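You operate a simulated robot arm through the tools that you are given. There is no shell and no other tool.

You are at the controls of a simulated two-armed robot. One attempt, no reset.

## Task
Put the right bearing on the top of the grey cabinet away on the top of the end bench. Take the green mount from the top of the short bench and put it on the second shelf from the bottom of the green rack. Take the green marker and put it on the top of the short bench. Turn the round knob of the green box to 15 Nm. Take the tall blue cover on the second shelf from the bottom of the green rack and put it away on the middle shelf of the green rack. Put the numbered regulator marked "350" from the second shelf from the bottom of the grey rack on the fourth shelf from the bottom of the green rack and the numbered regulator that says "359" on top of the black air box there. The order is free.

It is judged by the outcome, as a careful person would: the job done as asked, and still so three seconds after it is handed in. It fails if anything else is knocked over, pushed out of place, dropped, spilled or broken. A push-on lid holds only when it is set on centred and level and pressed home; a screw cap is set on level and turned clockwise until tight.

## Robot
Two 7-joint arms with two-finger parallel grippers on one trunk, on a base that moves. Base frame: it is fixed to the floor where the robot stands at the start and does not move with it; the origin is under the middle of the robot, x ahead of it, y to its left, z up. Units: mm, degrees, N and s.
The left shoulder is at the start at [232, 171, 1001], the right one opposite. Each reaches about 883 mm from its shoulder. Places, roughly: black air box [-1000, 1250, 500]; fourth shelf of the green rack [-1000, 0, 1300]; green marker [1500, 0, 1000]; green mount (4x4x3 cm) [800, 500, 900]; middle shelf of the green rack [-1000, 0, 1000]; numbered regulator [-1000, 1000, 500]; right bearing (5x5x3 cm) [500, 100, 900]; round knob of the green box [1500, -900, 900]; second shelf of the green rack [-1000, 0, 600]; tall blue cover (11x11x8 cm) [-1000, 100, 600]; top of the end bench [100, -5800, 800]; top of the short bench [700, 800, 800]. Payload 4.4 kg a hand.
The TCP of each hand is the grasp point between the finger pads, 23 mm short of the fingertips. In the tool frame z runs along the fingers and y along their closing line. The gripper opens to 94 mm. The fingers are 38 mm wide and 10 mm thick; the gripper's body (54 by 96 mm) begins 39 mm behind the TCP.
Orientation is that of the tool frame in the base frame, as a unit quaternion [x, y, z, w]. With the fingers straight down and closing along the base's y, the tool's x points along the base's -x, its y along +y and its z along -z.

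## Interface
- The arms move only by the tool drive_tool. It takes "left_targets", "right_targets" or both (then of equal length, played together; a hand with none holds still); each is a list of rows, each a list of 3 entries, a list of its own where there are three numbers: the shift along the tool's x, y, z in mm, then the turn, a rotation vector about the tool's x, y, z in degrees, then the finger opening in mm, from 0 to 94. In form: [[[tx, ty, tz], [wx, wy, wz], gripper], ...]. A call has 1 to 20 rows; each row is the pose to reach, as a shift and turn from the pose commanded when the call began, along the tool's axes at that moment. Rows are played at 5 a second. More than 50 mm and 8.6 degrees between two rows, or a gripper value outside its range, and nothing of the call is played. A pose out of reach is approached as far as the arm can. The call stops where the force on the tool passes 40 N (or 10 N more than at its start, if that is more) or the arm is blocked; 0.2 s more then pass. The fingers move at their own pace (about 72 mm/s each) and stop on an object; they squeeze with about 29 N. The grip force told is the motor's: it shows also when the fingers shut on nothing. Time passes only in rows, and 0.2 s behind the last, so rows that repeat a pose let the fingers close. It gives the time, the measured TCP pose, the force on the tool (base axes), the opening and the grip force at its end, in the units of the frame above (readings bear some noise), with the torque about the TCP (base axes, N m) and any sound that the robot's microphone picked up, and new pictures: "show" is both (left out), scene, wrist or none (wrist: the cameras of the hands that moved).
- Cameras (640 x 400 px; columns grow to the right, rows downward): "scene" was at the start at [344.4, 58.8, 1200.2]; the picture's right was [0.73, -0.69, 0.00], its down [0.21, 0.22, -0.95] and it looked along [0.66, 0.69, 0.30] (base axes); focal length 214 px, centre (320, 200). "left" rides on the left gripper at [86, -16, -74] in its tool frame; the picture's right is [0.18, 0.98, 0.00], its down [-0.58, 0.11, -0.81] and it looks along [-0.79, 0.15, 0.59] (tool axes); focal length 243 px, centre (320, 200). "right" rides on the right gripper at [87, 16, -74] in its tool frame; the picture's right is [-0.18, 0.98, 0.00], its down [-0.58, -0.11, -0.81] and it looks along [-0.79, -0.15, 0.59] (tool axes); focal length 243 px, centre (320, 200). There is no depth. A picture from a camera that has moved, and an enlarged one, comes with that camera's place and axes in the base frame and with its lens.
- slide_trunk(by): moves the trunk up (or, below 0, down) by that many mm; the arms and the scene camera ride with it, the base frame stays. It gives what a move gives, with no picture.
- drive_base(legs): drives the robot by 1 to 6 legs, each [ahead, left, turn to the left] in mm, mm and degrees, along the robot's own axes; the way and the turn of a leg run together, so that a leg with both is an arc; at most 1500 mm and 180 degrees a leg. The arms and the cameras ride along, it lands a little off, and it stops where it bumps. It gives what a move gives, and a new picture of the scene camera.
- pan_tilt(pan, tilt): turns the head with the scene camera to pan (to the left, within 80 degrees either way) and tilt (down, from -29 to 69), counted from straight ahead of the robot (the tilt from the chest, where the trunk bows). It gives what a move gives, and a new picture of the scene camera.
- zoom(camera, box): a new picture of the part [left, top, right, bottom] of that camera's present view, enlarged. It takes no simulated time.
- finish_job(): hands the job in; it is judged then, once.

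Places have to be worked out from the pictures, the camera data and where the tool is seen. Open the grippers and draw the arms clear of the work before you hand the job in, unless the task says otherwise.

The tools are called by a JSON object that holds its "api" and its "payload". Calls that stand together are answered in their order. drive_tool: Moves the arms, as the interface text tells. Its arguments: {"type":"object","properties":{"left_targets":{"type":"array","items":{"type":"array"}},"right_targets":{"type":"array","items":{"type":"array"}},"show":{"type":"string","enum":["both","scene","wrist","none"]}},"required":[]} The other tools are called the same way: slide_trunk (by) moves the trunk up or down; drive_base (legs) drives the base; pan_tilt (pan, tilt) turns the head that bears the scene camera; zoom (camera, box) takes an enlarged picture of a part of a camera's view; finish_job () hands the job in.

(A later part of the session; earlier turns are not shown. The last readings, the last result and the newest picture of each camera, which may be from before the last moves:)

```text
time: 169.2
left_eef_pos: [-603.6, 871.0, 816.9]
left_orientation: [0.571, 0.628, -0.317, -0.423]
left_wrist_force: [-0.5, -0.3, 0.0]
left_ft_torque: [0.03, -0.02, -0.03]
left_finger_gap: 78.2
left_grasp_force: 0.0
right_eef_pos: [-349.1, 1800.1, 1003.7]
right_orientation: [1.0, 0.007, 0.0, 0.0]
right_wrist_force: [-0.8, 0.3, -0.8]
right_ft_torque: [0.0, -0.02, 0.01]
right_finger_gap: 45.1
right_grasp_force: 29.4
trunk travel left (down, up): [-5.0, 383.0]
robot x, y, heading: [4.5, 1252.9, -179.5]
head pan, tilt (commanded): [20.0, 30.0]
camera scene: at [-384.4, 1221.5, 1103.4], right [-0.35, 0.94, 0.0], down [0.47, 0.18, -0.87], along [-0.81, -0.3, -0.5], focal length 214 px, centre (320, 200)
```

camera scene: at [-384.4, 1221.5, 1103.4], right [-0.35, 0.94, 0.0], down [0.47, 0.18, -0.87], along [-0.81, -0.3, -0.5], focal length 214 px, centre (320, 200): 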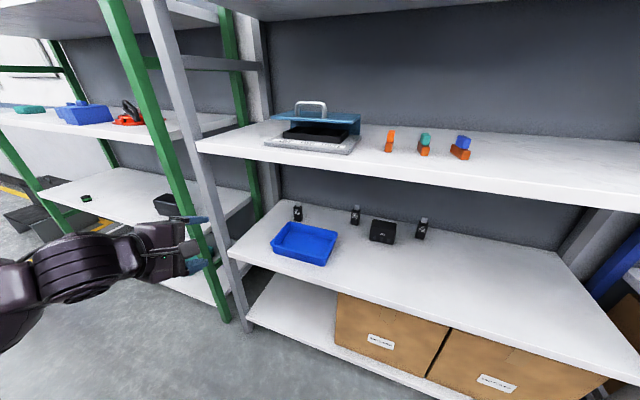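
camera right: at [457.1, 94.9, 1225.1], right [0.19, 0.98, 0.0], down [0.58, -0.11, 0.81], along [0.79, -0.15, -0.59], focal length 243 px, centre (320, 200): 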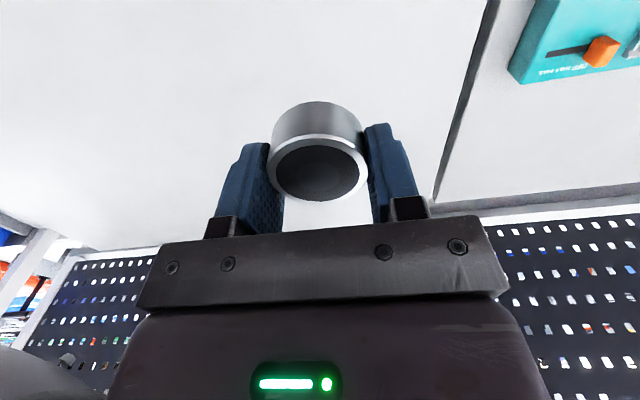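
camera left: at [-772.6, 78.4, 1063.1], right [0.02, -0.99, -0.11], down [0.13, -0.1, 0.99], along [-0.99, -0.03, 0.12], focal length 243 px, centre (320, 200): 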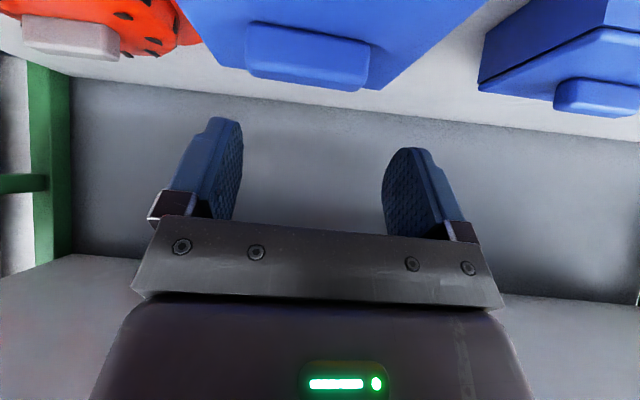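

The roll works so far without limits. I continue to the full 180°.

{"api": "drive_tool", "payload": {"left_targets": [[[0, 0, 0], [0, 0, -8.5], 78], [[0, 0, 0], [0, 0, -17], 78], [[0, 0, 0], [0, 0, -25.5], 78], [[0, 0, 0], [0, 0, -34], 78], [[0, 0, 0], [0, 0, -42.5], 78], [[0, 0, 0], [0, 0, -51], 78], [[0, 0, 0], [0, 0, -59.5], 78], [[0, 0, 0], [0, 0, -68], 78], [[0, 0, 0], [0, 0, -76], 78]], "show": "both"}}

```text
time: 171.2
left_eef_pos: [-611.4, 866.5, 812.1]
left_orientation: [0.065, 0.847, 0.011, -0.528]
left_wrist_force: [-0.1, 0.4, 0.6]
left_ft_torque: [0.0, 0.01, 0.02]
left_finger_gap: 77.8
left_grasp_force: 0.0
left hand out of reach, approached as far as the arm can: row 5, 6, 7, 8, 9
right_eef_pos: [-348.3, 1801.0, 1003.0]
right_orientation: [1.0, 0.008, 0.001, 0.0]
right_wrist_force: [0.3, 0.2, -1.5]
right_ft_torque: [0.01, 0.04, -0.01]
right_finger_gap: 45.1
right_grasp_force: 28.8
trunk travel left (down, up): [-5.0, 383.0]
robot x, y, heading: [5.1, 1253.8, -179.4]
head pan, tilt (commanded): [20.0, 30.0]
camera scene: at [-384.5, 1221.7, 1103.4], right [-0.35, 0.94, 0.0], down [0.47, 0.17, -0.87], along [-0.81, -0.3, -0.5], focal length 214 px, centre (320, 200)
camera left: at [-582.8, 852.6, 923.0], right [0.04, 0.99, 0.12], down [0.99, -0.02, -0.17], along [-0.17, 0.12, -0.98], focal length 243 px, centre (320, 200)
```

scene: 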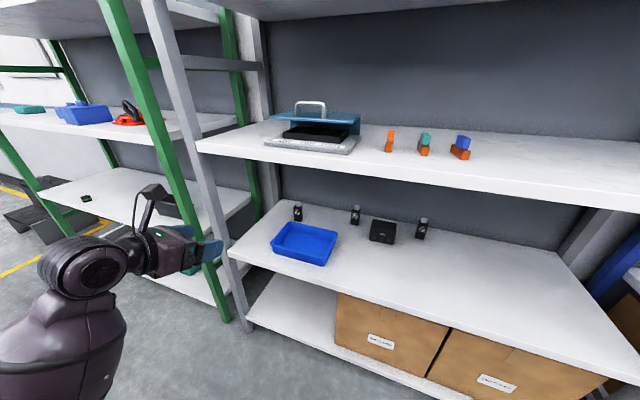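
left: 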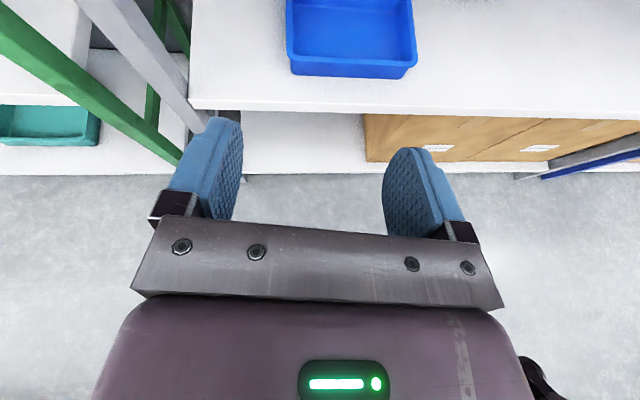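

The hand is now camera-up with the elbow below, which suits shelf work. I steepen the pitch to about 45° and move towards the opening in line with 359.

{"api": "drive_tool", "payload": {"left_targets": [[[0, -5, 41], [0, -4.75, 0], 78], [[0, -9, 82], [0, -9.5, 0], 78], [[0, -14, 123], [0, -14.2, 0], 78], [[0, -18.6, 164.6], [0, -19, 0], 78]], "show": "both"}}

```text
time: 172.2
left_eef_pos: [-760.1, 861.7, 740.5]
left_orientation: [0.066, 0.922, 0.0, -0.381]
left_wrist_force: [0.4, 1.1, 0.0]
left_ft_torque: [0.0, -0.01, -0.01]
left_finger_gap: 78.1
left_grasp_force: 0.1
right_eef_pos: [-349.4, 1798.4, 1004.4]
right_orientation: [1.0, 0.007, 0.0, 0.0]
right_wrist_force: [0.1, 0.1, -1.0]
right_ft_torque: [-0.01, 0.01, 0.02]
right_finger_gap: 45.0
right_grasp_force: 29.0
trunk travel left (down, up): [-5.0, 383.0]
robot x, y, heading: [8.3, 1252.4, -179.5]
head pan, tilt (commanded): [20.0, 30.0]
camera scene: at [-384.6, 1221.7, 1103.3], right [-0.35, 0.94, 0.0], down [0.47, 0.18, -0.87], along [-0.81, -0.3, -0.5], focal length 214 px, centre (320, 200)
camera left: at [-769.8, 853.7, 854.9], right [-0.01, 1.0, 0.08], down [0.99, 0.0, 0.16], along [0.16, 0.08, -0.98], focal length 243 px, centre (320, 200)
```

scene: 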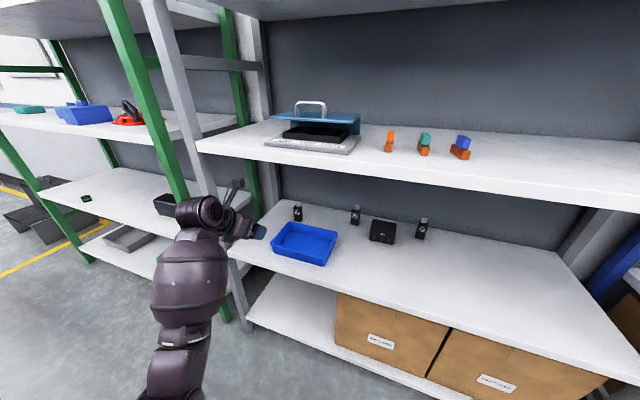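
left: 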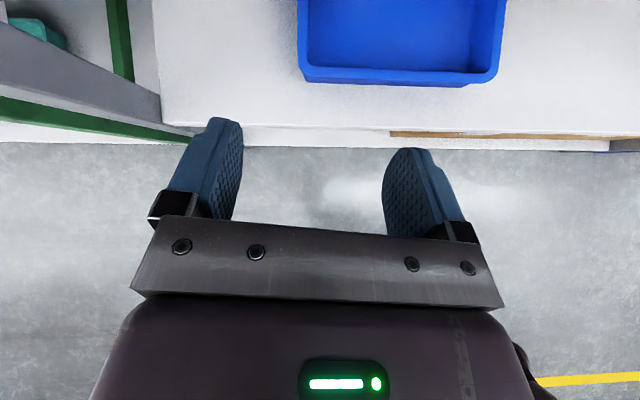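

The forearm now hangs below the wrist; stretched out it will lie level inside the shelf. I extend the arm towards its final stretch at z≈650.

{"api": "drive_tool", "payload": {"left_targets": [[[11, -4, 37], [0, 0, 0], 78], [[23, -8, 74], [0, 0, 0], 78], [[34, -12, 111], [0, 0, 0], 78], [[46, -16, 148], [0, 0, 0], 78], [[57, -20, 185], [0, 0, 0], 78]], "show": "both"}}

```text
time: 173.4
left_eef_pos: [-933.9, 855.2, 651.0]
left_orientation: [0.066, 0.922, -0.001, -0.382]
left_wrist_force: [0.3, 0.2, -0.4]
left_ft_torque: [0.01, 0.01, 0.02]
left_finger_gap: 78.0
left_grasp_force: 0.1
right_eef_pos: [-348.8, 1799.4, 1004.2]
right_orientation: [1.0, 0.007, 0.002, 0.0]
right_wrist_force: [-0.2, 0.2, -0.6]
right_ft_torque: [0.01, 0.04, -0.04]
right_finger_gap: 45.1
right_grasp_force: 29.2
trunk travel left (down, up): [-5.0, 383.0]
robot x, y, heading: [9.2, 1256.5, -179.6]
head pan, tilt (commanded): [20.0, 30.0]
camera scene: at [-384.5, 1221.5, 1103.4], right [-0.35, 0.94, 0.0], down [0.47, 0.18, -0.87], along [-0.81, -0.3, -0.5], focal length 214 px, centre (320, 200)
camera left: at [-943.9, 846.2, 765.1], right [-0.01, 1.0, 0.08], down [0.99, 0.0, 0.16], along [0.16, 0.08, -0.98], focal length 243 px, centre (320, 200)
```

scene: 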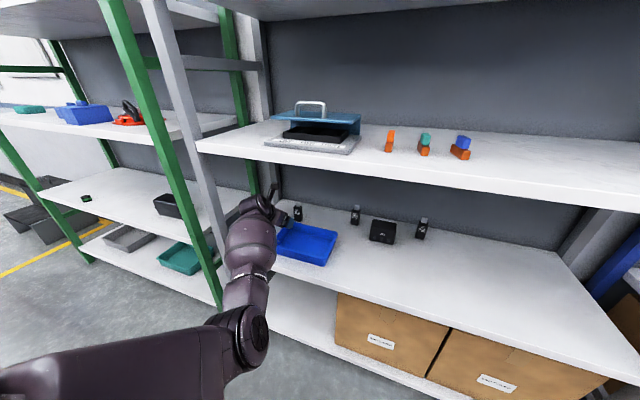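
left: 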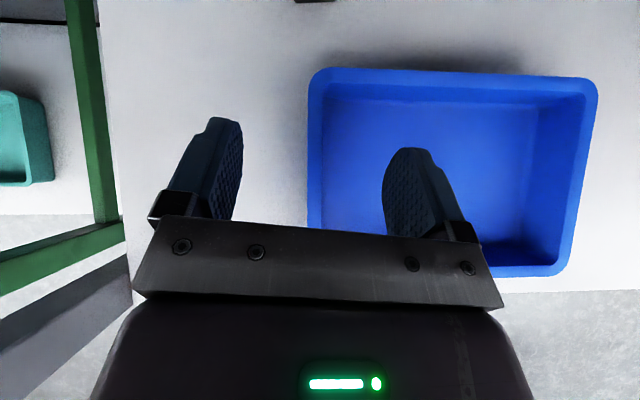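

Excellent: elbow-down posture, clear of everything. I drive forward 95 mm over the tray toward 359.

{"api": "drive_base", "payload": {"legs": [[95, 0, 0]]}}

{"api": "zoom", "payload": {"camera": "left", "box": [0, 0, 640, 400]}}

```text
time: 174.6
left_eef_pos: [-1029.2, 854.3, 650.8]
left_orientation: [0.065, 0.923, -0.001, -0.38]
left_wrist_force: [0.8, 0.0, -0.2]
left_ft_torque: [-0.02, 0.06, 0.0]
left_finger_gap: 78.0
left_grasp_force: 0.0
right_eef_pos: [-444.2, 1798.2, 1004.5]
right_orientation: [1.0, 0.007, 0.002, 0.001]
right_wrist_force: [-0.6, -0.1, -1.1]
right_ft_torque: [-0.03, -0.02, -0.02]
right_finger_gap: 44.9
right_grasp_force: 28.8
trunk travel left (down, up): [-5.0, 383.0]
robot x, y, heading: [-87.9, 1253.8, -179.4]
head pan, tilt (commanded): [20.0, 30.0]
camera scene: at [-479.2, 1220.5, 1103.1], right [-0.35, 0.94, 0.0], down [0.47, 0.18, -0.87], along [-0.81, -0.3, -0.5], focal length 214 px, centre (320, 200)
```

scene: 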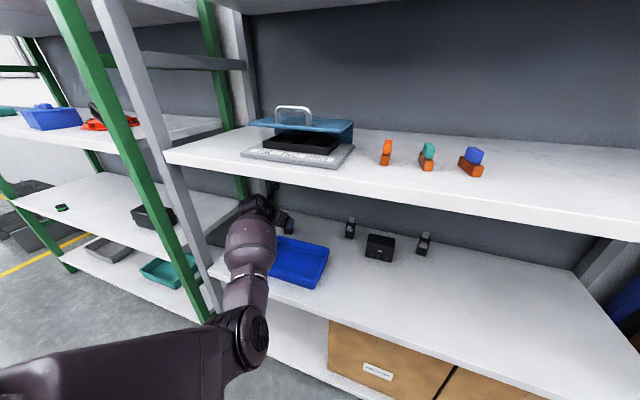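

```text
1.00 times, centred on (320, 200) of left (not enlarged: the box is as wide or as high as the picture)
camera zoom: at [-1038.1, 845.2, 764.7], right [-0.01, 1.0, 0.08], down [0.99, 0.0, 0.16], along [0.16, 0.08, -0.98], focal length 243 px, centre (320, 200)
```

zoom: 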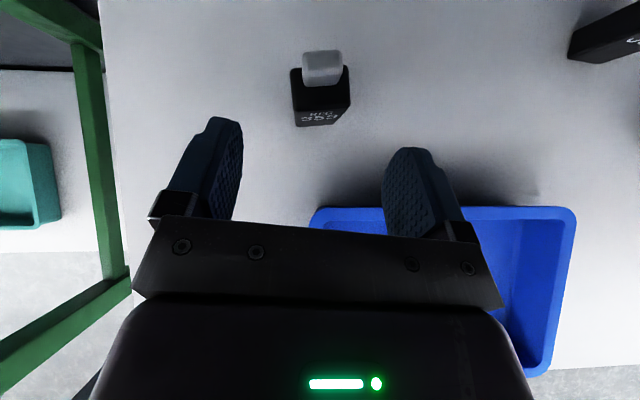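

A perfect top view: 359 is centred between the fingers, its body around (-1086, 856). I drive forward 56 mm so the fingers straddle it.

{"api": "drive_base", "payload": {"legs": [[56, 0, 0]]}}

{"api": "zoom", "payload": {"camera": "left", "box": [0, 0, 640, 400]}}

```text
time: 175.5
left_eef_pos: [-1083.0, 851.9, 650.3]
left_orientation: [0.066, 0.922, -0.002, -0.38]
left_wrist_force: [-0.8, 0.2, 0.2]
left_ft_torque: [0.01, 0.03, 0.0]
left_finger_gap: 78.0
left_grasp_force: 0.0
right_eef_pos: [-498.3, 1797.3, 1004.7]
right_orientation: [1.0, 0.007, 0.001, 0.0]
right_wrist_force: [-0.4, -0.1, -0.6]
right_ft_torque: [-0.01, -0.01, 0.01]
right_finger_gap: 45.1
right_grasp_force: 29.1
trunk travel left (down, up): [-5.0, 383.0]
robot x, y, heading: [-145.3, 1250.7, -179.2]
head pan, tilt (commanded): [20.0, 30.0]
camera scene: at [-534.5, 1219.7, 1103.1], right [-0.35, 0.94, 0.0], down [0.47, 0.18, -0.87], along [-0.81, -0.3, -0.5], focal length 214 px, centre (320, 200)
```

scene: 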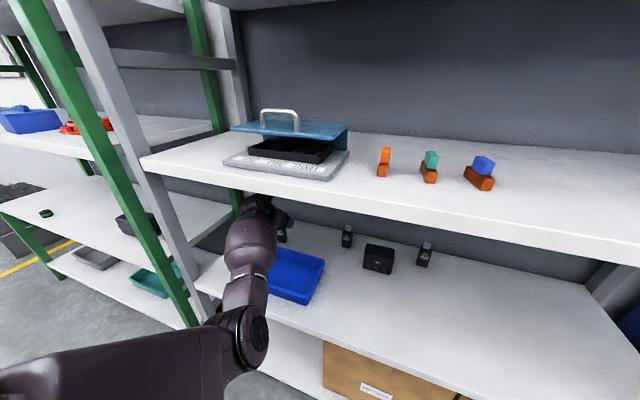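

```text
1.00 times, centred on (320, 200) of left (not enlarged: the box is as wide or as high as the picture)
camera zoom: at [-1093.0, 843.8, 764.7], right [-0.01, 1.0, 0.08], down [0.99, 0.0, 0.16], along [0.16, 0.08, -0.98], focal length 243 px, centre (320, 200)
```

zoom: 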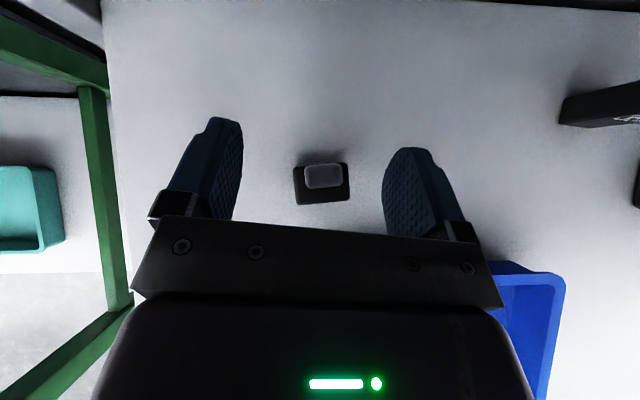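

359 is right between the fingers, about 4 mm off centre. I shift 4 mm and lower 45 mm to its body.

{"api": "drive_tool", "payload": {"left_targets": [[[-8, 3, 8], [0, 0, 0], 78], [[-16, 4.5, 16], [0, 0, 0], 78], [[-24, 5.5, 24], [0, 0, 0], 78], [[-31, 6.2, 32], [0, 0, 0], 78]], "show": "wrist"}}

```text
time: 176.5
left_eef_pos: [-1083.5, 855.6, 605.6]
left_orientation: [0.065, 0.922, -0.001, -0.381]
left_wrist_force: [0.2, 0.1, 0.2]
left_ft_torque: [-0.02, -0.01, 0.0]
left_finger_gap: 78.0
left_grasp_force: 0.0
right_eef_pos: [-498.8, 1797.1, 1005.2]
right_orientation: [1.0, 0.007, 0.0, 0.0]
right_wrist_force: [0.5, 0.0, -1.1]
right_ft_torque: [0.0, 0.01, -0.03]
right_finger_gap: 45.0
right_grasp_force: 28.3
trunk travel left (down, up): [-5.0, 383.0]
robot x, y, heading: [-142.3, 1256.7, -179.5]
head pan, tilt (commanded): [20.0, 30.0]
camera left: at [-1093.8, 847.0, 719.4], right [-0.01, 1.0, 0.08], down [0.99, 0.0, 0.16], along [0.16, 0.08, -0.98], focal length 243 px, centre (320, 200)
```

left: 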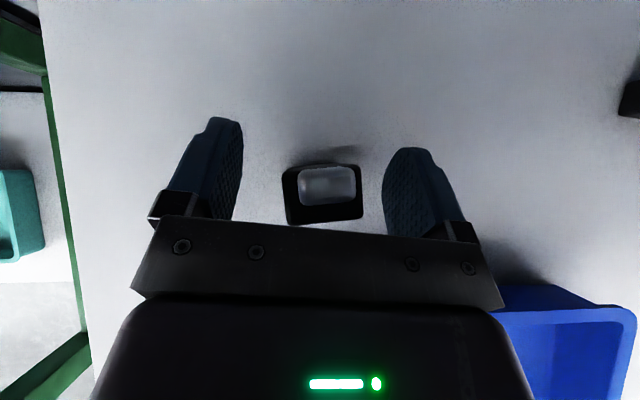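

Well centred. I close the fingers on the regulator's body.

{"api": "drive_tool", "payload": {"left_targets": [[[0, 0, 0], [0, 0, 0], 60], [[0, 0, 0], [0, 0, 0], 40], [[0, 0, 0], [0, 0, 0], 22], [[0, 0, 0], [0, 0, 0], 22], [[0, 0, 0], [0, 0, 0], 22]], "show": "wrist"}}

```text
time: 177.7
left_eef_pos: [-1084.1, 854.9, 605.8]
left_orientation: [0.065, 0.922, -0.001, -0.382]
left_wrist_force: [-0.7, 0.9, 1.9]
left_ft_torque: [0.05, -0.02, 0.03]
left_finger_gap: 33.6
left_grasp_force: 28.6
right_eef_pos: [-498.3, 1797.6, 1004.4]
right_orientation: [1.0, 0.008, 0.0, 0.0]
right_wrist_force: [-0.5, 0.9, -0.2]
right_ft_torque: [0.01, -0.02, -0.01]
right_finger_gap: 45.2
right_grasp_force: 28.6
trunk travel left (down, up): [-5.0, 383.0]
robot x, y, heading: [-143.7, 1257.1, -179.3]
head pan, tilt (commanded): [20.0, 30.0]
camera left: at [-1093.8, 847.0, 720.2], right [-0.01, 1.0, 0.08], down [0.99, 0.0, 0.16], along [0.16, 0.08, -0.98], focal length 243 px, centre (320, 200)
```

left: 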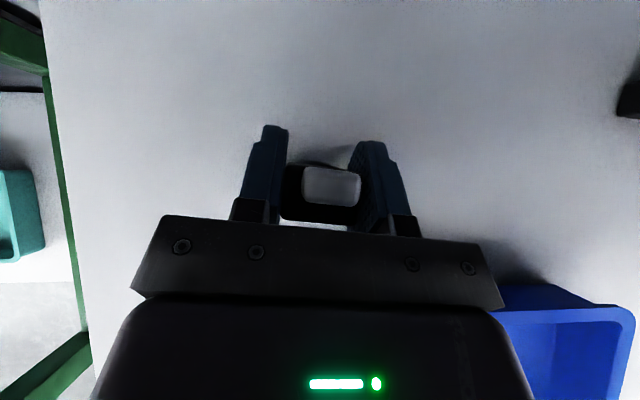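

Gripped (33.6 mm). I lift it straight up 85 mm.

{"api": "drive_tool", "payload": {"left_targets": [[[14, -1, -14], [0, 0, 0], 22], [[30, -2, -30], [0, 0, 0], 22], [[45, -3, -45], [0, 0, 0], 22], [[59.7, -4.3, -60.3], [0, 0, 0], 22]], "show": "both"}}

```text
time: 178.7
left_eef_pos: [-1085.0, 856.0, 690.2]
left_orientation: [0.065, 0.922, -0.001, -0.382]
left_wrist_force: [-0.8, 0.3, -1.1]
left_ft_torque: [0.02, 0.0, -0.01]
left_finger_gap: 33.8
left_grasp_force: 28.9
right_eef_pos: [-498.2, 1796.9, 1004.3]
right_orientation: [1.0, 0.007, 0.0, -0.001]
right_wrist_force: [0.5, -0.1, 0.0]
right_ft_torque: [0.01, 0.0, -0.01]
right_finger_gap: 44.7
right_grasp_force: 29.1
trunk travel left (down, up): [-5.0, 383.0]
robot x, y, heading: [-141.1, 1249.2, -179.4]
head pan, tilt (commanded): [20.0, 30.0]
camera scene: at [-533.8, 1219.7, 1103.5], right [-0.35, 0.94, 0.0], down [0.47, 0.18, -0.87], along [-0.81, -0.3, -0.5], focal length 214 px, centre (320, 200)
camera left: at [-1093.8, 846.6, 804.7], right [-0.01, 1.0, 0.08], down [0.99, 0.0, 0.16], along [0.16, 0.08, -0.98], focal length 243 px, centre (320, 200)
```

scene: 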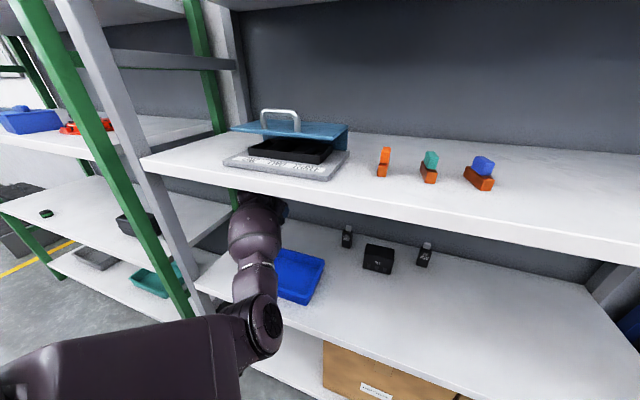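
left: 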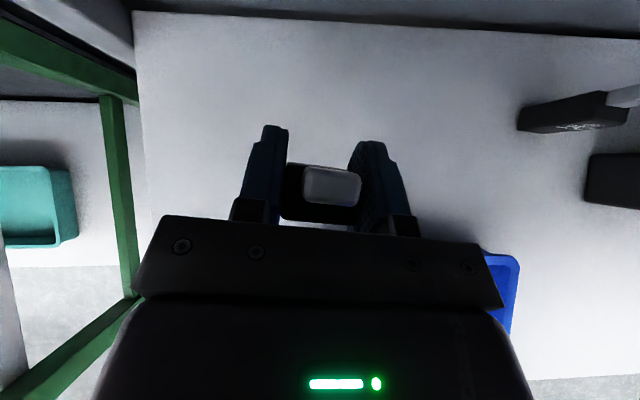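

359 is lifted cleanly. I back off 60 mm and sidestep right about 361 mm to bring it in front of the black air box.

{"api": "drive_base", "payload": {"legs": [[-60, 0, -0.5], [0, -361, 0]]}}

{"api": "zoom", "payload": {"camera": "left", "box": [0, 0, 640, 400]}}

```text
time: 183.0
left_eef_pos: [-1030.2, 1220.0, 689.6]
left_orientation: [0.071, 0.922, 0.001, -0.381]
left_wrist_force: [0.7, 0.7, -2.0]
left_ft_torque: [0.0, 0.01, -0.02]
left_finger_gap: 33.5
left_grasp_force: 28.9
right_eef_pos: [-432.9, 2156.5, 1003.1]
right_orientation: [1.0, 0.002, 0.001, -0.001]
right_wrist_force: [-0.6, 0.5, -0.2]
right_ft_torque: [0.0, 0.01, -0.03]
right_finger_gap: 45.0
right_grasp_force: 29.1
trunk travel left (down, up): [-5.0, 383.0]
robot x, y, heading: [-85.2, 1609.2, 179.9]
head pan, tilt (commanded): [20.0, 30.0]
camera scene: at [-474.9, 1578.5, 1103.4], right [-0.34, 0.94, 0.0], down [0.47, 0.17, -0.87], along [-0.81, -0.29, -0.5], focal length 214 px, centre (320, 200)
```

scene: 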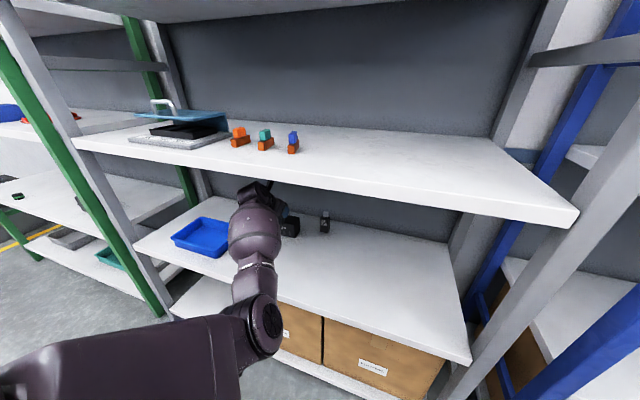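

```text
1.00 times, centred on (320, 200) of left (not enlarged: the box is as wide or as high as the picture)
camera zoom: at [-1039.0, 1211.7, 804.1], right [0.0, 1.0, 0.08], down [0.99, -0.01, 0.16], along [0.16, 0.08, -0.98], focal length 243 px, centre (320, 200)
```

zoom: 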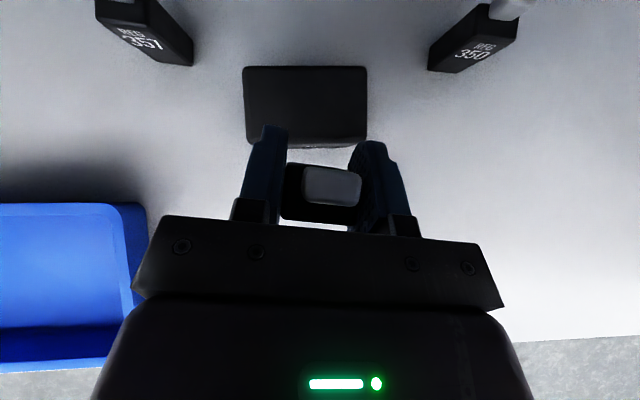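

I see the air box top directly: spanning about x -1062…-1110, y 1171…1263. I shift 3 mm left and drive 57 mm forward to hold 359 above its centre.

{"api": "drive_base", "payload": {"legs": [[57, 3, 0]]}}

{"api": "zoom", "payload": {"camera": "left", "box": [0, 0, 640, 400]}}

```text
time: 183.9
left_eef_pos: [-1086.6, 1216.8, 689.8]
left_orientation: [0.07, 0.922, 0.0, -0.38]
left_wrist_force: [0.4, -0.1, -1.1]
left_ft_torque: [0.0, 0.02, 0.02]
left_finger_gap: 33.7
left_grasp_force: 29.1
right_eef_pos: [-491.9, 2152.4, 1004.1]
right_orientation: [1.0, 0.002, 0.002, 0.0]
right_wrist_force: [-1.2, -0.2, -1.0]
right_ft_torque: [0.0, -0.01, -0.03]
right_finger_gap: 45.2
right_grasp_force: 29.3
trunk travel left (down, up): [-5.0, 383.0]
robot x, y, heading: [-142.5, 1601.2, 179.8]
head pan, tilt (commanded): [20.0, 30.0]
camera scene: at [-533.4, 1575.3, 1103.1], right [-0.34, 0.94, 0.0], down [0.47, 0.17, -0.87], along [-0.81, -0.3, -0.5], focal length 214 px, centre (320, 200)
```

scene: 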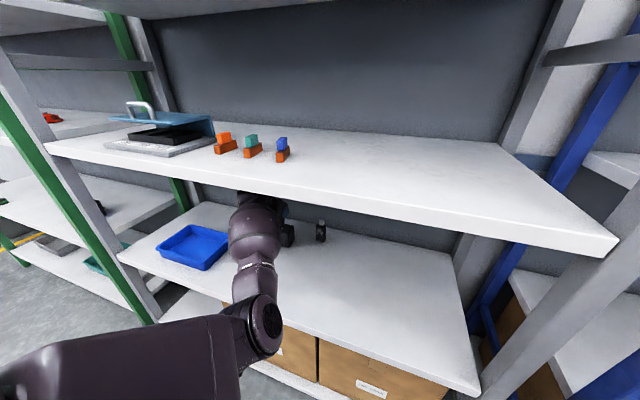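

```text
1.00 times, centred on (320, 200) of left (not enlarged: the box is as wide or as high as the picture)
camera zoom: at [-1097.2, 1208.4, 803.3], right [0.0, 1.0, 0.08], down [0.99, -0.01, 0.16], along [0.16, 0.08, -0.98], focal length 243 px, centre (320, 200)
```

zoom: 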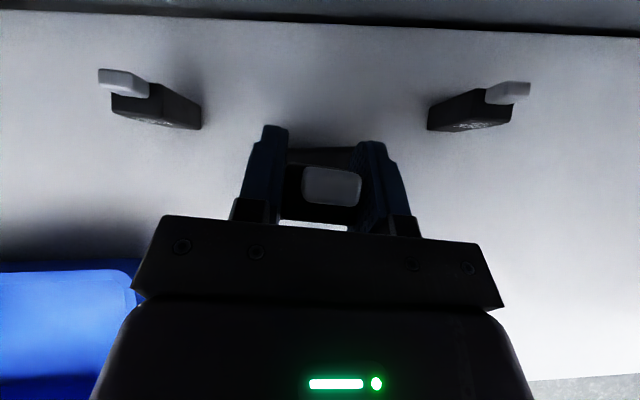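

The regulator's body spans x -1074…-1096, centred on the box top. I lower it 20 mm and then step down gently.

{"api": "drive_tool", "payload": {"left_targets": [[[-7, 0.5, 7], [0, 0, 0], 22], [[-11, 0.8, 11], [0, 0, 0], 22], [[-14, 1, 14.2], [0, 0, 0], 22], [[-15, 1, 15.3], [0, 0, 0], 22]], "show": "none"}}

```text
time: 184.9
left_eef_pos: [-1087.2, 1217.4, 675.5]
left_orientation: [0.07, 0.92, -0.001, -0.385]
left_wrist_force: [0.4, 2.1, 24.2]
left_ft_torque: [0.38, -0.36, 0.03]
left_finger_gap: 33.8
left_grasp_force: 28.4
right_eef_pos: [-490.1, 2153.1, 1005.5]
right_orientation: [1.0, 0.001, -0.001, 0.0]
right_wrist_force: [0.3, -0.2, -1.1]
right_ft_torque: [-0.01, 0.0, 0.0]
right_finger_gap: 45.1
right_grasp_force: 28.9
trunk travel left (down, up): [-5.0, 383.0]
robot x, y, heading: [-141.5, 1603.3, 179.8]
head pan, tilt (commanded): [20.0, 30.0]
```

Contact with 24 N at z≈675. I ease up about 6 mm to relieve the pressure before releasing.

{"api": "drive_tool", "payload": {"left_targets": [[[2, 0, -2], [0, 0, 0], 22], [[4.2, 0, -4.3], [0, 0, 0], 22], [[4.2, 0, -4.3], [0, 0, 0], 22]], "show": "none"}}

```text
time: 185.7
left_eef_pos: [-1086.3, 1218.4, 675.3]
left_orientation: [0.07, 0.922, 0.0, -0.381]
left_wrist_force: [-5.0, -1.3, 14.5]
left_ft_torque: [0.18, 0.15, 0.08]
left_finger_gap: 33.6
left_grasp_force: 29.3
right_eef_pos: [-489.5, 2154.2, 1005.9]
right_orientation: [1.0, 0.002, 0.001, 0.0]
right_wrist_force: [0.5, 0.6, -1.4]
right_ft_torque: [-0.03, -0.01, -0.01]
right_finger_gap: 45.2
right_grasp_force: 28.7
trunk travel left (down, up): [-5.0, 383.0]
robot x, y, heading: [-144.3, 1606.3, 180.1]
head pan, tilt (commanded): [20.0, 30.0]
```

{"api": "drive_tool", "payload": {"left_targets": [[[0.7, 0, -0.7], [0, 0, 0], 22], [[1.6, 0, -1.6], [0, 0, 0], 22]], "show": "wrist"}}

```text
time: 186.3
left_eef_pos: [-1085.4, 1218.3, 676.3]
left_orientation: [0.07, 0.922, 0.001, -0.38]
left_wrist_force: [-1.9, 1.7, 6.2]
left_ft_torque: [0.22, 0.07, 0.02]
left_finger_gap: 33.7
left_grasp_force: 29.0
right_eef_pos: [-491.9, 2153.7, 1005.3]
right_orientation: [1.0, 0.002, 0.0, 0.0]
right_wrist_force: [0.4, -0.3, -1.3]
right_ft_torque: [0.03, -0.01, -0.02]
right_finger_gap: 45.0
right_grasp_force: 28.5
trunk travel left (down, up): [-5.0, 383.0]
robot x, y, heading: [-139.3, 1603.9, 180.0]
head pan, tilt (commanded): [20.0, 30.0]
camera left: at [-1095.9, 1208.5, 790.0], right [0.0, 1.0, 0.08], down [0.99, -0.01, 0.16], along [0.16, 0.08, -0.98], focal length 243 px, centre (320, 200)
```

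left: 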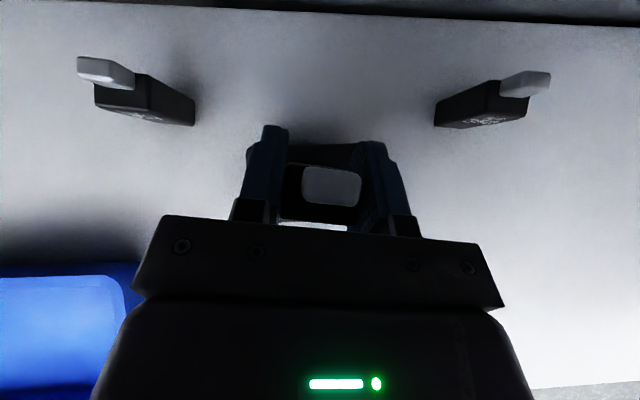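

Only 6 N remain and the regulator sits squarely on the box. I open the fingers and look.

{"api": "drive_tool", "payload": {"left_targets": [[[0, 0, 0], [0, 0, 0], 36], [[0, 0, 0], [0, 0, 0], 50], [[0, 0, 0], [0, 0, 0], 70], [[0, 0, 0], [0, 0, 0], 78], [[0, 0, 0], [0, 0, 0], 78]], "show": "wrist"}}

```text
time: 187.5
left_eef_pos: [-1086.9, 1217.5, 677.6]
left_orientation: [0.07, 0.922, 0.001, -0.381]
left_wrist_force: [0.7, 1.3, -0.2]
left_ft_torque: [-0.02, -0.01, -0.01]
left_finger_gap: 77.9
left_grasp_force: 0.1
right_eef_pos: [-490.5, 2151.9, 1005.8]
right_orientation: [1.0, 0.002, 0.001, 0.0]
right_wrist_force: [-0.2, -0.6, -1.0]
right_ft_torque: [-0.01, -0.01, 0.0]
right_finger_gap: 45.2
right_grasp_force: 29.0
trunk travel left (down, up): [-5.0, 383.0]
robot x, y, heading: [-139.3, 1601.1, 179.9]
head pan, tilt (commanded): [20.0, 30.0]
camera left: at [-1096.4, 1208.0, 791.8], right [0.0, 1.0, 0.08], down [0.99, -0.01, 0.16], along [0.16, 0.08, -0.98], focal length 243 px, centre (320, 200)
```

left: 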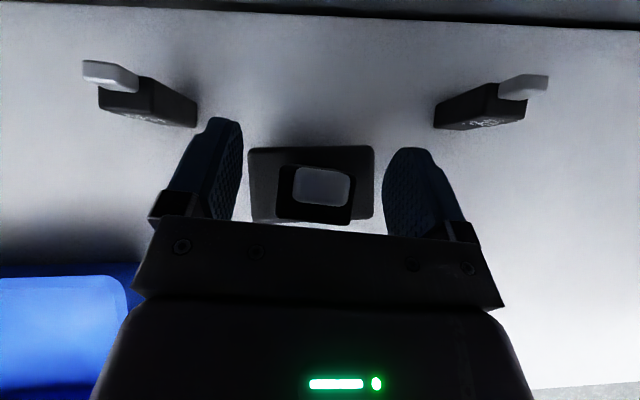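

359 stands upright in the middle of the air box. I back straight out 85 mm, then sidestep right towards 350.

{"api": "drive_base", "payload": {"legs": [[-85, 0, 0], [0, -146, 0]]}}

{"api": "zoom", "payload": {"camera": "left", "box": [0, 0, 640, 400]}}

```text
time: 190.2
left_eef_pos: [-999.2, 1359.9, 677.1]
left_orientation: [0.069, 0.922, 0.0, -0.381]
left_wrist_force: [0.1, 0.0, -0.4]
left_ft_torque: [0.03, 0.03, -0.02]
left_finger_gap: 78.1
left_grasp_force: 0.0
right_eef_pos: [-408.4, 2297.7, 1005.6]
right_orientation: [1.0, 0.004, 0.001, 0.0]
right_wrist_force: [-0.4, 0.0, -0.3]
right_ft_torque: [0.01, 0.02, 0.01]
right_finger_gap: 45.0
right_grasp_force: 29.0
trunk travel left (down, up): [-5.0, 383.0]
robot x, y, heading: [-58.9, 1753.0, -179.9]
head pan, tilt (commanded): [20.0, 30.0]
camera scene: at [-447.5, 1720.6, 1103.4], right [-0.34, 0.94, 0.0], down [0.47, 0.17, -0.87], along [-0.81, -0.3, -0.5], focal length 214 px, centre (320, 200)
```

scene: 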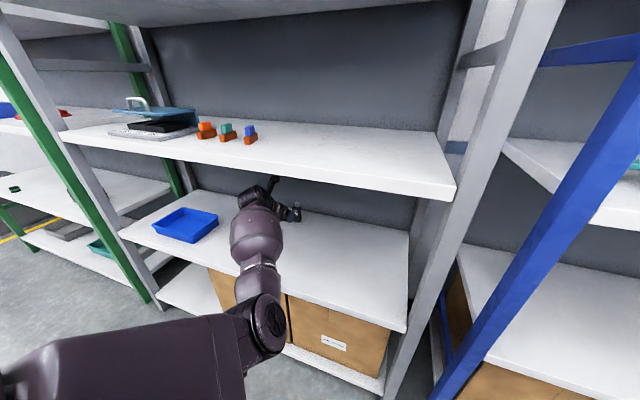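

```text
1.00 times, centred on (320, 200) of left (not enlarged: the box is as wide or as high as the picture)
camera zoom: at [-1009.6, 1350.7, 791.8], right [-0.01, 1.0, 0.08], down [0.99, -0.01, 0.16], along [0.16, 0.08, -0.98], focal length 243 px, centre (320, 200)
```

zoom: 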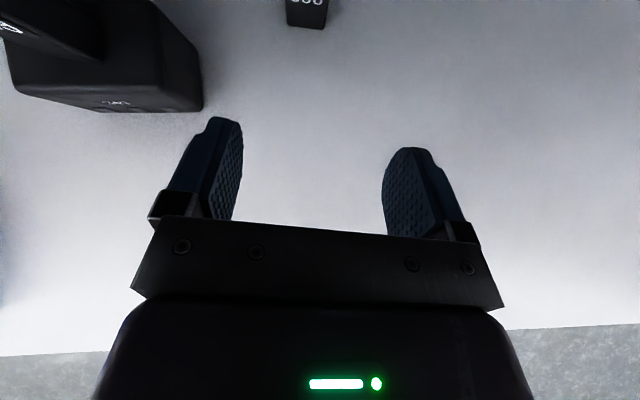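

350's front is at about (-1129, 1357). I drive forward 100 mm and check again.

{"api": "drive_base", "payload": {"legs": [[100, 0, 0]]}}

{"api": "zoom", "payload": {"camera": "left", "box": [0, 0, 640, 400]}}

```text
time: 191.3
left_eef_pos: [-1102.6, 1359.0, 675.1]
left_orientation: [0.067, 0.922, -0.001, -0.381]
left_wrist_force: [-0.6, 1.3, -0.2]
left_ft_torque: [0.03, -0.04, -0.01]
left_finger_gap: 78.0
left_grasp_force: 0.0
right_eef_pos: [-510.8, 2297.8, 1004.8]
right_orientation: [1.0, 0.005, 0.002, 0.0]
right_wrist_force: [0.0, 0.1, -0.7]
right_ft_torque: [0.02, -0.02, -0.01]
right_finger_gap: 44.8
right_grasp_force: 29.1
trunk travel left (down, up): [-5.0, 383.0]
robot x, y, heading: [-156.1, 1750.0, -179.9]
head pan, tilt (commanded): [20.0, 30.0]
camera scene: at [-550.1, 1719.8, 1103.1], right [-0.35, 0.94, 0.0], down [0.47, 0.17, -0.87], along [-0.81, -0.3, -0.5], focal length 214 px, centre (320, 200)
```

scene: 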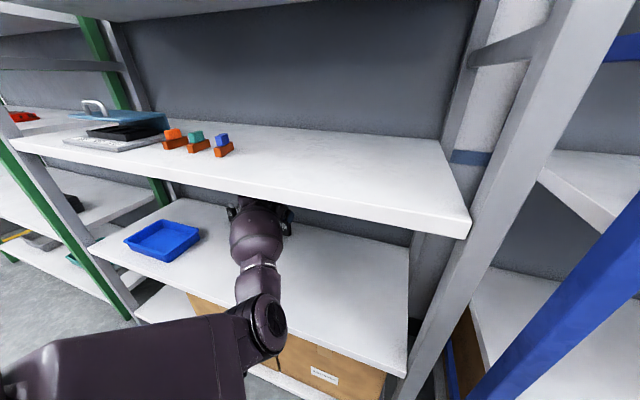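

```text
1.00 times, centred on (320, 200) of left (not enlarged: the box is as wide or as high as the picture)
camera zoom: at [-1111.7, 1349.5, 791.0], right [-0.01, 1.0, 0.08], down [0.99, -0.01, 0.16], along [0.16, 0.08, -0.98], focal length 243 px, centre (320, 200)
```

zoom: 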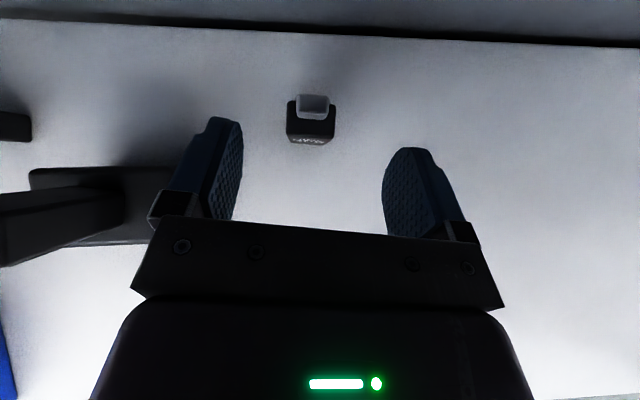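

350's centre is at about (-1138, 1357). I drive another 36 mm forward, then lower the hand around it.

{"api": "drive_base", "payload": {"legs": [[36, 1, 0]]}}

{"api": "drive_tool", "payload": {"left_targets": [[[-12, 1, 12], [0, 0, 0], 78], [[-24, 2, 24], [0, 0, 0], 78], [[-36, 2.5, 36], [0, 0, 0], 78]], "show": "wrist"}}

```text
time: 192.2
left_eef_pos: [-1137.9, 1356.9, 677.7]
left_orientation: [0.068, 0.922, 0.0, -0.381]
left_wrist_force: [0.1, 0.2, 0.4]
left_ft_torque: [-0.02, -0.02, 0.0]
left_finger_gap: 78.0
left_grasp_force: 0.1
right_eef_pos: [-545.8, 2297.1, 1004.3]
right_orientation: [1.0, 0.004, 0.002, 0.0]
right_wrist_force: [0.4, 0.4, -1.1]
right_ft_torque: [-0.02, 0.04, 0.01]
right_finger_gap: 45.2
right_grasp_force: 29.0
trunk travel left (down, up): [-5.0, 383.0]
robot x, y, heading: [-188.7, 1745.2, -179.9]
head pan, tilt (commanded): [20.0, 30.0]
camera scene: at [-585.4, 1718.9, 1103.1], right [-0.34, 0.94, 0.0], down [0.47, 0.17, -0.87], along [-0.81, -0.3, -0.5], focal length 214 px, centre (320, 200)
```

scene: 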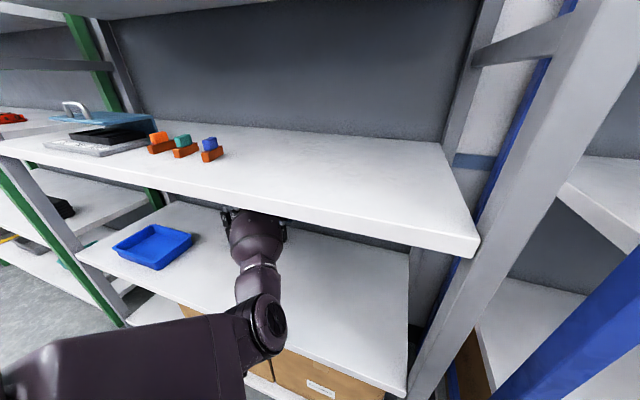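

```text
time: 193.0
left_eef_pos: [-1135.3, 1358.3, 625.8]
left_orientation: [0.069, 0.922, 0.0, -0.381]
left_wrist_force: [0.7, 0.4, 0.8]
left_ft_torque: [0.0, 0.0, -0.01]
left_finger_gap: 78.2
left_grasp_force: 0.0
right_eef_pos: [-546.9, 2296.6, 1005.9]
right_orientation: [1.0, 0.004, 0.002, 0.001]
right_wrist_force: [-0.2, 0.5, -0.4]
right_ft_torque: [0.0, -0.03, 0.0]
right_finger_gap: 45.0
right_grasp_force: 29.0
trunk travel left (down, up): [-5.0, 383.0]
robot x, y, heading: [-194.0, 1752.2, -179.8]
head pan, tilt (commanded): [20.0, 30.0]
camera left: at [-1145.4, 1350.0, 741.1], right [-0.01, 1.0, 0.08], down [0.99, -0.01, 0.16], along [0.16, 0.08, -0.98], focal length 243 px, centre (320, 200)
```

left: 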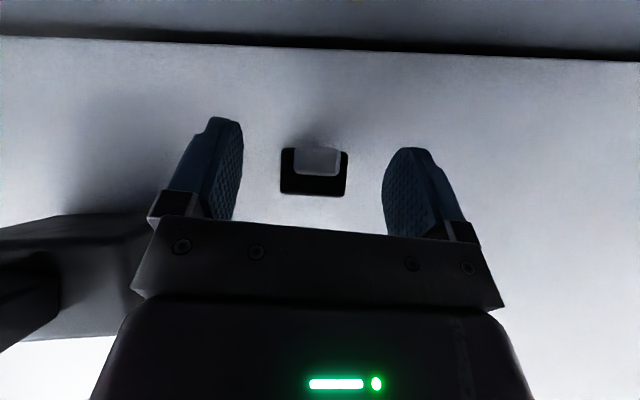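

Centred within a few mm. I make the final adjustment and lower 20 mm, then close on 350.

{"api": "drive_tool", "payload": {"left_targets": [[[-6, -0.5, 9], [0, 0, 0], 78], [[-11.4, -1, 17], [0, 0, 0], 78], [[-11.4, -1, 17], [0, 0, 0], 60], [[-11.4, -1, 17], [0, 0, 0], 40], [[-11.4, -1, 17], [0, 0, 0], 22], [[-11.4, -1, 17], [0, 0, 0], 22], [[-11.4, -1, 17], [0, 0, 0], 22]], "show": "wrist"}}

```text
time: 194.6
left_eef_pos: [-1140.3, 1355.4, 607.5]
left_orientation: [0.068, 0.922, 0.0, -0.382]
left_wrist_force: [-0.7, -0.4, 1.1]
left_ft_torque: [0.1, 0.02, 0.04]
left_finger_gap: 33.6
left_grasp_force: 28.9
right_eef_pos: [-545.4, 2296.5, 1004.6]
right_orientation: [1.0, 0.004, 0.002, 0.0]
right_wrist_force: [0.1, 0.0, -0.3]
right_ft_torque: [-0.03, 0.01, 0.0]
right_finger_gap: 45.0
right_grasp_force: 28.9
trunk travel left (down, up): [-5.0, 383.0]
robot x, y, heading: [-195.8, 1749.1, -179.7]
head pan, tilt (commanded): [20.0, 30.0]
camera left: at [-1150.2, 1347.9, 721.5], right [-0.01, 1.0, 0.08], down [0.99, -0.01, 0.16], along [0.16, 0.08, -0.98], focal length 243 px, centre (320, 200)
```

left: 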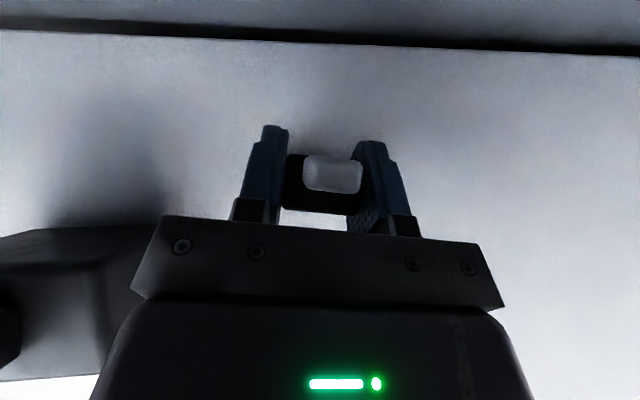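

350 is gripped. I lift it 70 mm and then back out of the shelf.

{"api": "drive_tool", "payload": {"left_targets": [[[12, -1, -12], [0, 0, 0], 22], [[25, -2, -25], [0, 0, 0], 22], [[37, -3, -37], [0, 0, 0], 22], [[49, -3.5, -49.6], [0, 0, 0], 22]], "show": "none"}}

{"api": "drive_base", "payload": {"legs": [[-200, 0, 0]]}}

{"api": "zoom", "payload": {"camera": "scene", "box": [140, 160, 380, 310]}}

```text
time: 195.6
left_eef_pos: [-1141.8, 1355.3, 674.7]
left_orientation: [0.069, 0.922, 0.0, -0.381]
left_wrist_force: [0.6, 0.3, -1.4]
left_ft_torque: [-0.01, 0.0, 0.0]
left_finger_gap: 33.7
left_grasp_force: 29.0
right_eef_pos: [-545.8, 2297.3, 1003.9]
right_orientation: [1.0, 0.004, 0.001, 0.0]
right_wrist_force: [-0.2, 0.7, -1.2]
right_ft_torque: [0.0, -0.01, -0.01]
right_finger_gap: 45.3
right_grasp_force: 29.0
trunk travel left (down, up): [-5.0, 383.0]
robot x, y, heading: [-195.0, 1751.4, -180.1]
head pan, tilt (commanded): [20.0, 30.0]
```

```text
time: 197.2
left_eef_pos: [-945.4, 1355.3, 675.9]
left_orientation: [0.068, 0.922, 0.0, -0.382]
left_wrist_force: [-0.1, 0.4, -0.9]
left_ft_torque: [-0.01, -0.02, 0.01]
left_finger_gap: 33.8
left_grasp_force: 28.8
right_eef_pos: [-350.6, 2297.0, 1005.1]
right_orientation: [1.0, 0.004, 0.001, 0.0]
right_wrist_force: [-0.3, -0.1, -1.4]
right_ft_torque: [0.02, 0.01, -0.03]
right_finger_gap: 45.1
right_grasp_force: 28.5
trunk travel left (down, up): [-5.0, 383.0]
robot x, y, heading: [5.3, 1749.1, -179.7]
head pan, tilt (commanded): [20.0, 30.0]
camera scene: at [-389.0, 1719.3, 1103.6], right [-0.35, 0.94, 0.0], down [0.47, 0.17, -0.87], along [-0.81, -0.3, -0.5], focal length 214 px, centre (320, 200)
```

scene: 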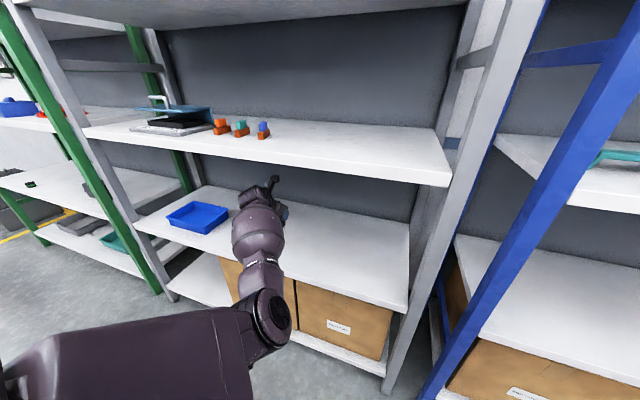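

```text
2.67 times, centred on (260, 235) of scene
camera zoom: at [-389.0, 1719.3, 1103.6], right [-0.35, 0.94, 0.0], down [0.47, 0.17, -0.87], along [-0.81, -0.3, -0.5], focal length 572 px, centre (480, 107)
```

zoom: 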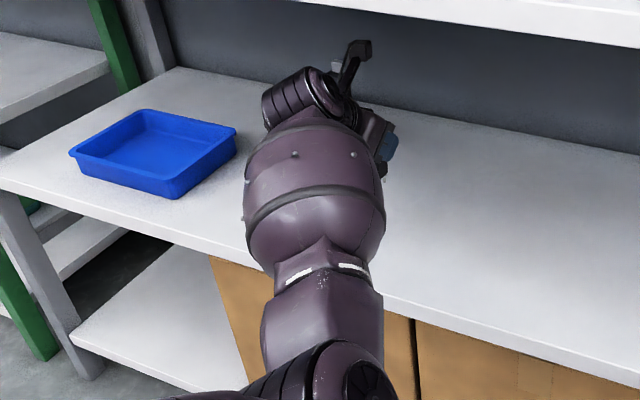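

I retract the arm fully out of the shelf with 350.

{"api": "drive_tool", "payload": {"left_targets": [[[-22, 4, -30], [0, 0, 0], 22], [[-43, 9, -60], [0, 0, 0], 22], [[-65, 13, -91], [0, 0, 0], 22], [[-87, 17, -121], [0, 0, 0], 22], [[-108, 21.6, -151], [0, 0, 0], 22]], "show": "scene"}}

{"api": "zoom", "payload": {"camera": "scene", "box": [140, 160, 380, 310]}}

```text
time: 198.3
left_eef_pos: [-760.8, 1354.7, 704.7]
left_orientation: [0.068, 0.922, -0.001, -0.381]
left_wrist_force: [0.0, -0.6, -1.5]
left_ft_torque: [-0.03, -0.01, -0.01]
left_finger_gap: 33.7
left_grasp_force: 29.3
right_eef_pos: [-350.6, 2298.7, 1005.1]
right_orientation: [1.0, 0.004, 0.0, 0.0]
right_wrist_force: [-0.3, 0.4, -1.4]
right_ft_torque: [-0.02, -0.01, 0.02]
right_finger_gap: 45.1
right_grasp_force: 28.8
trunk travel left (down, up): [-5.0, 383.0]
robot x, y, heading: [2.1, 1746.6, -179.8]
head pan, tilt (commanded): [20.0, 30.0]
camera scene: at [-389.3, 1719.2, 1103.5], right [-0.35, 0.94, 0.0], down [0.47, 0.17, -0.87], along [-0.81, -0.3, -0.5], focal length 214 px, centre (320, 200)
```

scene: 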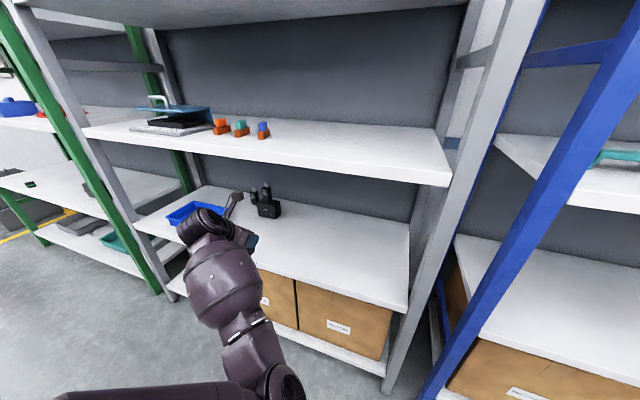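

```text
2.67 times, centred on (260, 235) of scene
camera zoom: at [-389.3, 1719.2, 1103.5], right [-0.35, 0.94, 0.0], down [0.47, 0.17, -0.87], along [-0.81, -0.3, -0.5], focal length 572 px, centre (480, 107)
```

zoom: 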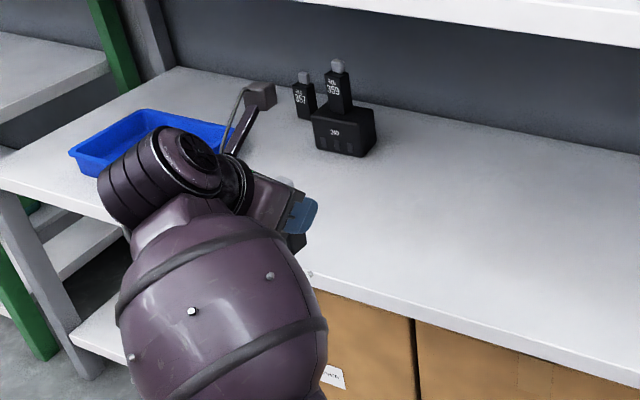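

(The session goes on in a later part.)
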